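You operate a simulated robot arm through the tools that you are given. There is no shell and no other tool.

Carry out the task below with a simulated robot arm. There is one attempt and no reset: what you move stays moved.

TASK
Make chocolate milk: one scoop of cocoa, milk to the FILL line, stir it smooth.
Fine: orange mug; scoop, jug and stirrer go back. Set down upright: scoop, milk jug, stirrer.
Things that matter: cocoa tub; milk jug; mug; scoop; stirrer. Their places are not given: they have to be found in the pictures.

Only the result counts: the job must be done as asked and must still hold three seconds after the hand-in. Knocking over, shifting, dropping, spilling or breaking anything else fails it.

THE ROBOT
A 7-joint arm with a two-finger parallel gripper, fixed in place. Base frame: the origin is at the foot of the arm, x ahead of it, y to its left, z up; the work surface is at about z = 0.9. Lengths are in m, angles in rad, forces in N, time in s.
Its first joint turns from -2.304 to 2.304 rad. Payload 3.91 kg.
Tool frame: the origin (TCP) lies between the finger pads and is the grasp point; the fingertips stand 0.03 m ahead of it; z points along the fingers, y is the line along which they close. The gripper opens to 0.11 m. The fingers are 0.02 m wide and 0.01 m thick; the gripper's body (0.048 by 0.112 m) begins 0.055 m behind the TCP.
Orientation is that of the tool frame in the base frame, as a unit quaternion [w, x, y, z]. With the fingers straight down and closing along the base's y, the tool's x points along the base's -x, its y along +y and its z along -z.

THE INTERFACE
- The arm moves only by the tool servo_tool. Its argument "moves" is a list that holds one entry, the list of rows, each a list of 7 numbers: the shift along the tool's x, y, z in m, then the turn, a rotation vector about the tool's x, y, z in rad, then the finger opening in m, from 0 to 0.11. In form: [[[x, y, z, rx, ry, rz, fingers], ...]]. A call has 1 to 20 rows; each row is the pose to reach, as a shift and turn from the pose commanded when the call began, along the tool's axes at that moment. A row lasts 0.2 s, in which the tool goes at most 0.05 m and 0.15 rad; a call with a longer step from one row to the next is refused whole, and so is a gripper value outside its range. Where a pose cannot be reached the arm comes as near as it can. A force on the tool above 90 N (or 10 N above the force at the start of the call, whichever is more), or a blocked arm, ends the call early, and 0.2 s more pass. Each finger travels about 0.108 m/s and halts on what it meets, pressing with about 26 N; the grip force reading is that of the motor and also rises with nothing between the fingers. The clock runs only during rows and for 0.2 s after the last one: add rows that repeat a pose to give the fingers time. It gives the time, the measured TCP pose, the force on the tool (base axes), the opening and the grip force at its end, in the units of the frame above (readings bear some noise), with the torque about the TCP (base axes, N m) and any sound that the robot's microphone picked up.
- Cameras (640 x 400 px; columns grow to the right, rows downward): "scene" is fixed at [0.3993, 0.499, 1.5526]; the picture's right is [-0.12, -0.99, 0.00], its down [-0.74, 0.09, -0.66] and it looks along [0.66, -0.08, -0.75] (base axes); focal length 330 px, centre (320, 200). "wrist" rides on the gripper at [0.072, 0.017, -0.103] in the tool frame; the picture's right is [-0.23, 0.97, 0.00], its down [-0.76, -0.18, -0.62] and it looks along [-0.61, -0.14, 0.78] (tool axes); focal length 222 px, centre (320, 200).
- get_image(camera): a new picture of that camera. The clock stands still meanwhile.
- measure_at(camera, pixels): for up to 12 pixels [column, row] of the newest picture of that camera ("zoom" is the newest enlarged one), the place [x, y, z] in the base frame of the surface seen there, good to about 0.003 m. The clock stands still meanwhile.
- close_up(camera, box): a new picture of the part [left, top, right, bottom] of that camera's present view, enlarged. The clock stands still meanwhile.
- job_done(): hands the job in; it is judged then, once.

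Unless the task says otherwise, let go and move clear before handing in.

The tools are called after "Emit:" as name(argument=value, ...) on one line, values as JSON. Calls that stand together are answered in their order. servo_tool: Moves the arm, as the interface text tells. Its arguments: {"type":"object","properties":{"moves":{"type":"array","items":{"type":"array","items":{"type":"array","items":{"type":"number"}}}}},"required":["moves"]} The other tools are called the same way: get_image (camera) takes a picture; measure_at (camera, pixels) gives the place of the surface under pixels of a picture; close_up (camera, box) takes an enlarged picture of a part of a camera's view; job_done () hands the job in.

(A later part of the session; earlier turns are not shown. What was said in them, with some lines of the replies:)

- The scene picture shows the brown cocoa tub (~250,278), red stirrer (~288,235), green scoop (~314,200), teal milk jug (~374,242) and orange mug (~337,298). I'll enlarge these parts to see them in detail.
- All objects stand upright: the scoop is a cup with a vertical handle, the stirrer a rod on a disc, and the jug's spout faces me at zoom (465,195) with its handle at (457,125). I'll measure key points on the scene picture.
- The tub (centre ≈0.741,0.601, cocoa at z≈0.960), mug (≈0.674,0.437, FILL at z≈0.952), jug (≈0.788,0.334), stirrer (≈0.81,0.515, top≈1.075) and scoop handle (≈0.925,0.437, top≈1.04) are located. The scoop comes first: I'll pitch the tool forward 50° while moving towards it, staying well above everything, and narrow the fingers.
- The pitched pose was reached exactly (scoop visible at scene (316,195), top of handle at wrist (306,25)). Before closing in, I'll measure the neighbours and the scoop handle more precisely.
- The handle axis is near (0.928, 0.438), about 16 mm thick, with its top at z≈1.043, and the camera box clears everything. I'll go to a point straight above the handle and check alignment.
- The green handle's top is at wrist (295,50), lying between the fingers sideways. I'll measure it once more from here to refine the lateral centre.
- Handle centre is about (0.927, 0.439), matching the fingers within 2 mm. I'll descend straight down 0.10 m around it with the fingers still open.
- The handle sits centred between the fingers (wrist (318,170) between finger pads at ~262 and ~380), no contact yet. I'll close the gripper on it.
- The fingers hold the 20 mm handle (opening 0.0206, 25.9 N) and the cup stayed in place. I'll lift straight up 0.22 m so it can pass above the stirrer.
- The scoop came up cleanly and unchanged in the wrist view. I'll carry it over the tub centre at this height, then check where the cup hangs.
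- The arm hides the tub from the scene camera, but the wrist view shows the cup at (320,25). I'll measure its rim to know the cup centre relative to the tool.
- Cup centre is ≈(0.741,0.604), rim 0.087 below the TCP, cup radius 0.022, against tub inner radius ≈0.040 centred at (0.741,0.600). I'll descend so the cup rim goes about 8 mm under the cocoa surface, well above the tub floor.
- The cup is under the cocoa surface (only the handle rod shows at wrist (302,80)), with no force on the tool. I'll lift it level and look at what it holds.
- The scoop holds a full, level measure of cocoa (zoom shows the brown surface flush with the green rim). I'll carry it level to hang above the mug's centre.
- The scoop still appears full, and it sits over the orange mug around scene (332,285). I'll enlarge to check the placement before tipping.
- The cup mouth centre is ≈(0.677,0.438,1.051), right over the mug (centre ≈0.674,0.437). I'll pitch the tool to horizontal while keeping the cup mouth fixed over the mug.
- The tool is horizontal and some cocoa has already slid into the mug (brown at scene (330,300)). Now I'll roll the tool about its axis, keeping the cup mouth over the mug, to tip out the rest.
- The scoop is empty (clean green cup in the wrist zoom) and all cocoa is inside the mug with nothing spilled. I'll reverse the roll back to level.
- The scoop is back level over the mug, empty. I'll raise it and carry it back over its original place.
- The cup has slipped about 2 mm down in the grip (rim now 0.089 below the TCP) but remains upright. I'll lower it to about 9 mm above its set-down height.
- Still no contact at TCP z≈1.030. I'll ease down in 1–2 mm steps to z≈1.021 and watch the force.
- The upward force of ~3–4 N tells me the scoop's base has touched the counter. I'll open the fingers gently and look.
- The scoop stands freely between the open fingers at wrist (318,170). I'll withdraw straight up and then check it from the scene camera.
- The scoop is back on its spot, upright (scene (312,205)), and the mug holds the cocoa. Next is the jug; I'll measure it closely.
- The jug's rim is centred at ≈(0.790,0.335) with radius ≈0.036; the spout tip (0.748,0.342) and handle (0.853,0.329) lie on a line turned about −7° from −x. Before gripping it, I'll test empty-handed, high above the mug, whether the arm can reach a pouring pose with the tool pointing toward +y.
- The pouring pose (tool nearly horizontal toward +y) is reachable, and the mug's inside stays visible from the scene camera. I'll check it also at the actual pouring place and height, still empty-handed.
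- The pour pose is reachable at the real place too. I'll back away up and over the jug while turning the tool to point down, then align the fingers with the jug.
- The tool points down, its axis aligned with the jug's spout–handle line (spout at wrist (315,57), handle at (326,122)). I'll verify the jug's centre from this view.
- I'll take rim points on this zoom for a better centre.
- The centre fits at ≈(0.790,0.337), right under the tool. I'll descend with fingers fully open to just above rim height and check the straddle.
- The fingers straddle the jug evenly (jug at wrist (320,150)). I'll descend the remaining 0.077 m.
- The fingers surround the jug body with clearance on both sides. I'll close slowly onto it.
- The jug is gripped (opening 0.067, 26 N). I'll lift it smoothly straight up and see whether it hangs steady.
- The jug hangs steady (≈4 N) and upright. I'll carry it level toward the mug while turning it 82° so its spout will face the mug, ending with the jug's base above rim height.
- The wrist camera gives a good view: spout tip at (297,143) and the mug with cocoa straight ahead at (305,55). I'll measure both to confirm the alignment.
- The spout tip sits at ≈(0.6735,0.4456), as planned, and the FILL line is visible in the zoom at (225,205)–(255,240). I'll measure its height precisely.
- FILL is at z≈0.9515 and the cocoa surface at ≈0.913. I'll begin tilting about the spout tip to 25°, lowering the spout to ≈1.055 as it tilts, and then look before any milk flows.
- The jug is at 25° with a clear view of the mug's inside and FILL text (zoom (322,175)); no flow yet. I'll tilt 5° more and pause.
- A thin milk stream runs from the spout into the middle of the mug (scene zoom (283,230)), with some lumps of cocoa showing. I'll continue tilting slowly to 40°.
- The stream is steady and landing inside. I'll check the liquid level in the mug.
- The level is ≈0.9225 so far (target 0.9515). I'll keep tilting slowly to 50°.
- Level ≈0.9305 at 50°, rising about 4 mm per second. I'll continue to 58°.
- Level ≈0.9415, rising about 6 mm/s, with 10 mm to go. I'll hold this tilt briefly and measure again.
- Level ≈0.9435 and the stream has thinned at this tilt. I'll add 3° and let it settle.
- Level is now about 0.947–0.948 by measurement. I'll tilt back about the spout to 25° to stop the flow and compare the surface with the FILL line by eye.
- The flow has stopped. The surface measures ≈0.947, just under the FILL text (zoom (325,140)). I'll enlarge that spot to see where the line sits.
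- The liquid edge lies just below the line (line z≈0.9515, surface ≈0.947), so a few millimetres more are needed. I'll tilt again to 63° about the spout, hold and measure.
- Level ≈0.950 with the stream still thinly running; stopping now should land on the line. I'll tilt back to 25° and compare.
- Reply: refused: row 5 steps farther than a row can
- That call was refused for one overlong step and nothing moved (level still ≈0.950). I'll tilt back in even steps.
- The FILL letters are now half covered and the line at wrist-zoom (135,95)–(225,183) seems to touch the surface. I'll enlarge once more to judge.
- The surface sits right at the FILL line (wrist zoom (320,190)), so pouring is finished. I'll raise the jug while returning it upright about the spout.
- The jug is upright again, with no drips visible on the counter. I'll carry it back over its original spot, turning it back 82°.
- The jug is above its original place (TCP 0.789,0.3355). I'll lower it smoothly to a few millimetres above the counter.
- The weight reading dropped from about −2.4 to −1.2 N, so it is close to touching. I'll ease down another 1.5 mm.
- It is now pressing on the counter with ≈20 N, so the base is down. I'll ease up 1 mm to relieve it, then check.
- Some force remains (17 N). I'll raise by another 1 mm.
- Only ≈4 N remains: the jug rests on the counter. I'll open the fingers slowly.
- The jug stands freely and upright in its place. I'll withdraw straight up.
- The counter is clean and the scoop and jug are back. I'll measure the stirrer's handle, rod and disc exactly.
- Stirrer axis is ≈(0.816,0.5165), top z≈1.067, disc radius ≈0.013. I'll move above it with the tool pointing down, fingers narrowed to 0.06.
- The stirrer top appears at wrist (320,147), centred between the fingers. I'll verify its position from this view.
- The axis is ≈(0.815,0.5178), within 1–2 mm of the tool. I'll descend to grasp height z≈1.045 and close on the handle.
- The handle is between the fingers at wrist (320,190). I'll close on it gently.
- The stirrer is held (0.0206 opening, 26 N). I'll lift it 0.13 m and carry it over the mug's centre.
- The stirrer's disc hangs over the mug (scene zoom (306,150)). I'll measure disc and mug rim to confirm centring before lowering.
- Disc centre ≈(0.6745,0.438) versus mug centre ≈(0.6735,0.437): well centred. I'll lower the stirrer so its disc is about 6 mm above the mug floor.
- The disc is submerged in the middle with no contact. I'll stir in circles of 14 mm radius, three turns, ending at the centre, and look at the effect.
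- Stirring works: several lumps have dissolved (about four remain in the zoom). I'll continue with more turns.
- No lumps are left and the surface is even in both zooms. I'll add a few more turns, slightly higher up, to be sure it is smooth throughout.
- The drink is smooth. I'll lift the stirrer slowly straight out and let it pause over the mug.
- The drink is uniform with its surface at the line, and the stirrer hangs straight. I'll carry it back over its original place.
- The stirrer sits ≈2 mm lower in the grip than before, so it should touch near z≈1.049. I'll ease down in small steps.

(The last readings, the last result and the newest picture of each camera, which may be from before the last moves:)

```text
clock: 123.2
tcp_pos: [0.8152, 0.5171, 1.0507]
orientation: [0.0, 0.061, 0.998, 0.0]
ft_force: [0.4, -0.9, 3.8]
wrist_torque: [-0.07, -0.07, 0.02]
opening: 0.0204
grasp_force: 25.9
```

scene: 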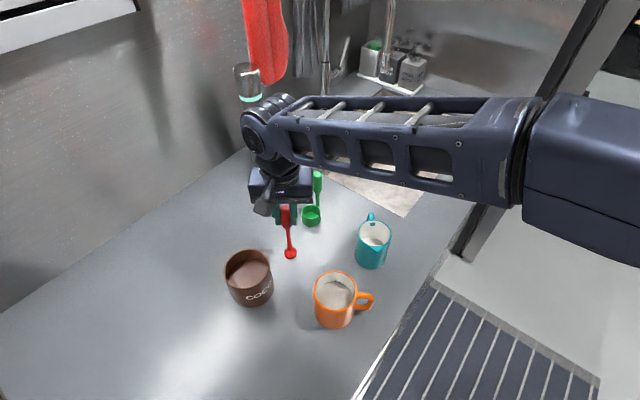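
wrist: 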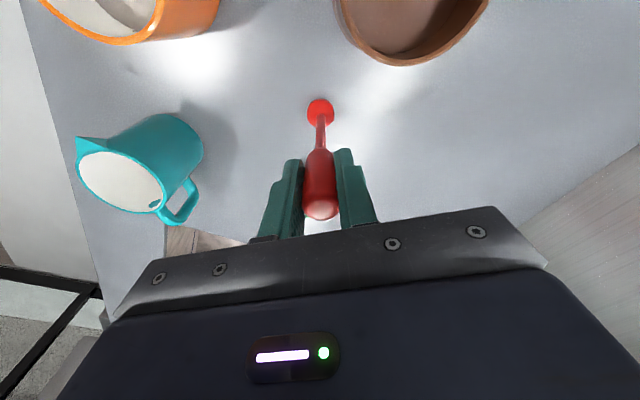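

An upward force of ≈4 N shows the disc has touched the counter. I'll open the fingers slowly.

Emit:
servo_tool(moves=[[[0, 0, 0, 0, 0, 0, 0.022], [0, 0, 0, 0, 0, 0, 0.025], [0, 0, 0, 0, 0, 0, 0.032], [0, 0, 0, 0, 0, 0, 0.045], [0, 0, 0, 0, 0, 0, 0.055], [0, 0, 0, 0, 0, 0, 0.055]]])

Emit:
get_image(camera="wrist")

```text
clock: 124.6
tcp_pos: [0.8154, 0.5163, 1.0491]
orientation: [0.0, 0.061, 0.998, 0.0]
ft_force: [0.2, -0.3, 0.6]
wrist_torque: [0.02, -0.01, 0.0]
opening: 0.0549
grasp_force: 0.1
```

```text
taken
```

wrist: 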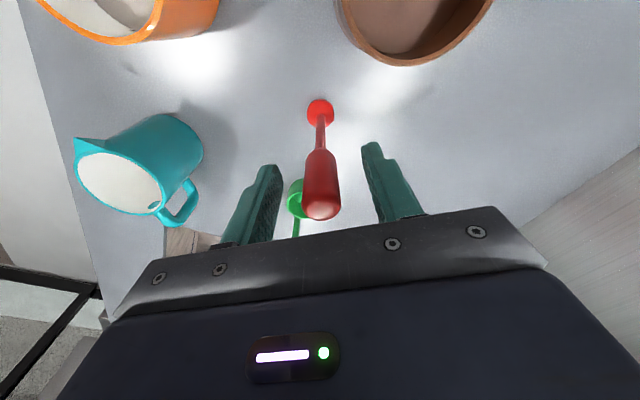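

The stirrer stands on its own between the open fingers (wrist (320,185)). I'll withdraw straight up and then check everything.

Emit:
servo_tool(moves=[[[0, 0, -0.015, 0, 0, 0, 0.055], [0, 0, -0.04, 0, 0, 0, 0.055], [0, 0, -0.08, 0, 0, 0, 0.055], [0, 0, -0.12, 0, 0, 0, 0.055], [0, 0, -0.16, 0, 0, 0, 0.055], [0, 0, -0.2, 0, 0, 0, 0.055], [0, 0, -0.23, 0, 0, 0, 0.055]]])

Emit:
get_image(camera="scene")

Emit:
close_up(camera="scene", box=[210, 160, 410, 340])

Emit:
measure_at(camera="zoom", pixels=[[265, 110], [273, 180], [277, 212], [338, 38], [338, 95], [323, 125], [465, 198], [457, 120], [378, 312], [360, 320], [390, 310], [180, 245]])

```text
clock: 126.2
tcp_pos: [0.8147, 0.5159, 1.2793]
orientation: [0.0, 0.061, 0.998, 0.0]
ft_force: [0.1, 0.6, -0.7]
wrist_torque: [-0.01, -0.03, 0.0]
opening: 0.0549
grasp_force: 0.1
```

```text
taken
```

scene: 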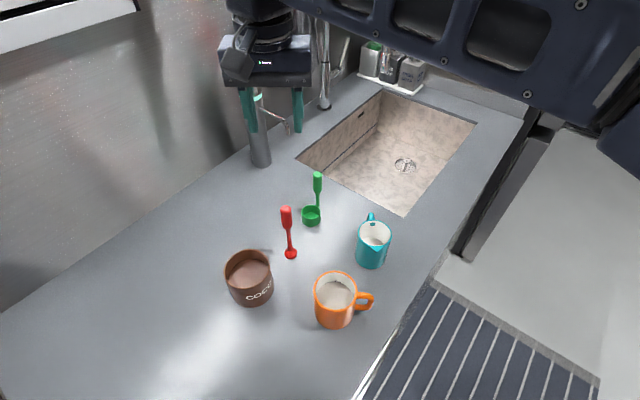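

```text
2.22 times, centred on (310, 250) of scene
```

zoom: 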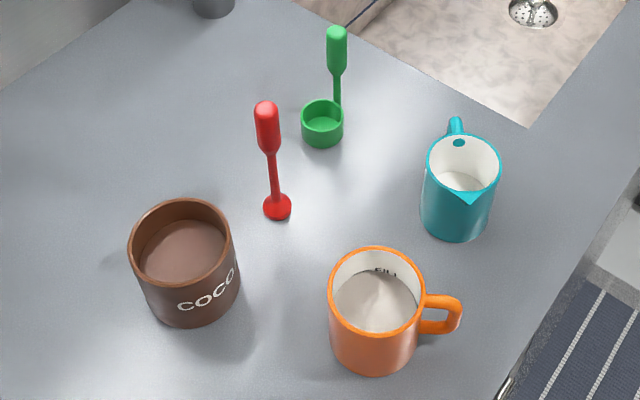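

```text
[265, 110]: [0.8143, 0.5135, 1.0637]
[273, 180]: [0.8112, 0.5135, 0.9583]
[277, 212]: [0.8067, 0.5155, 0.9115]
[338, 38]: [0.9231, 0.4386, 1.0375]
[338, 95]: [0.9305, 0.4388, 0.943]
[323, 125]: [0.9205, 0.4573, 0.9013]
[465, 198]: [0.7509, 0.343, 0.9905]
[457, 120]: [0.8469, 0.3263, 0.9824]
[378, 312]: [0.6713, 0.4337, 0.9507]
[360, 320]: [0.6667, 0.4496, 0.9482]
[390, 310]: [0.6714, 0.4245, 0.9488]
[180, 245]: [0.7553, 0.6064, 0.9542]
```

All tools are back within ~2 mm of where they stood and upright. I'll take one last close look at the drink.

Emit:
close_up(camera="scene", box=[310, 265, 370, 325])

Emit:
measure_at(camera="zoom", pixels=[[240, 200], [300, 190], [350, 200], [300, 240], [260, 240], [340, 240], [200, 190], [380, 210], [290, 110], [230, 125], [320, 105], [300, 270]])

```text
6.67 times, centred on (340, 295) of scene
```

zoom: 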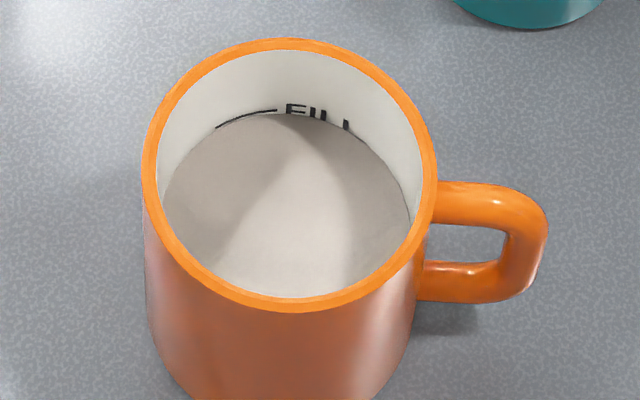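

```text
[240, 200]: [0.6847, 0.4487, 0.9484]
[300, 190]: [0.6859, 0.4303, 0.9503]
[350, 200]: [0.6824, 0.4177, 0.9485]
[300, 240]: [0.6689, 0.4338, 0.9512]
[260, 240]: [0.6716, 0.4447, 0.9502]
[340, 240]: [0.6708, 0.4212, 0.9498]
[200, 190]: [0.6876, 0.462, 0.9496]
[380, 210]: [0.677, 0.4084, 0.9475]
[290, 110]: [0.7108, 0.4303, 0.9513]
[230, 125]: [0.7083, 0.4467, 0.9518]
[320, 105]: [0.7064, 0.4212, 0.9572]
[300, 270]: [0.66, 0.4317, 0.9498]
```

The surface meets the FILL line (zoom (245,118); surface ≈0.9495, line ≈0.951) and is even with no lumps. The scoop, jug and stirrer stand upright in their places, the counter is clean and the arm is clear, so I'm handing in.

Emit:
job_done()

```text
The job is handed in.
```

The chocolate milk is made in the orange mug and I've handed the job in; I haven't seen how it was judged.

- **Cocoa:** one full, level scoop went into the mug, and the scoop came out empty.
- **Milk:** I poured to the FILL line. The surface measures about 0.9495 m and the line about 0.951 m, so it sits 1–2 mm below the line.
- **Stirring:** about 15 turns. The lumps were gone by the ninth, and the drink looked even, though quite pale.
- **Put back:** the scoop, milk jug and stirrer are upright, within about 3 mm of where they started.

I saw no spills on the counter, nothing else was moved, and the arm was clear of everything before I handed in.
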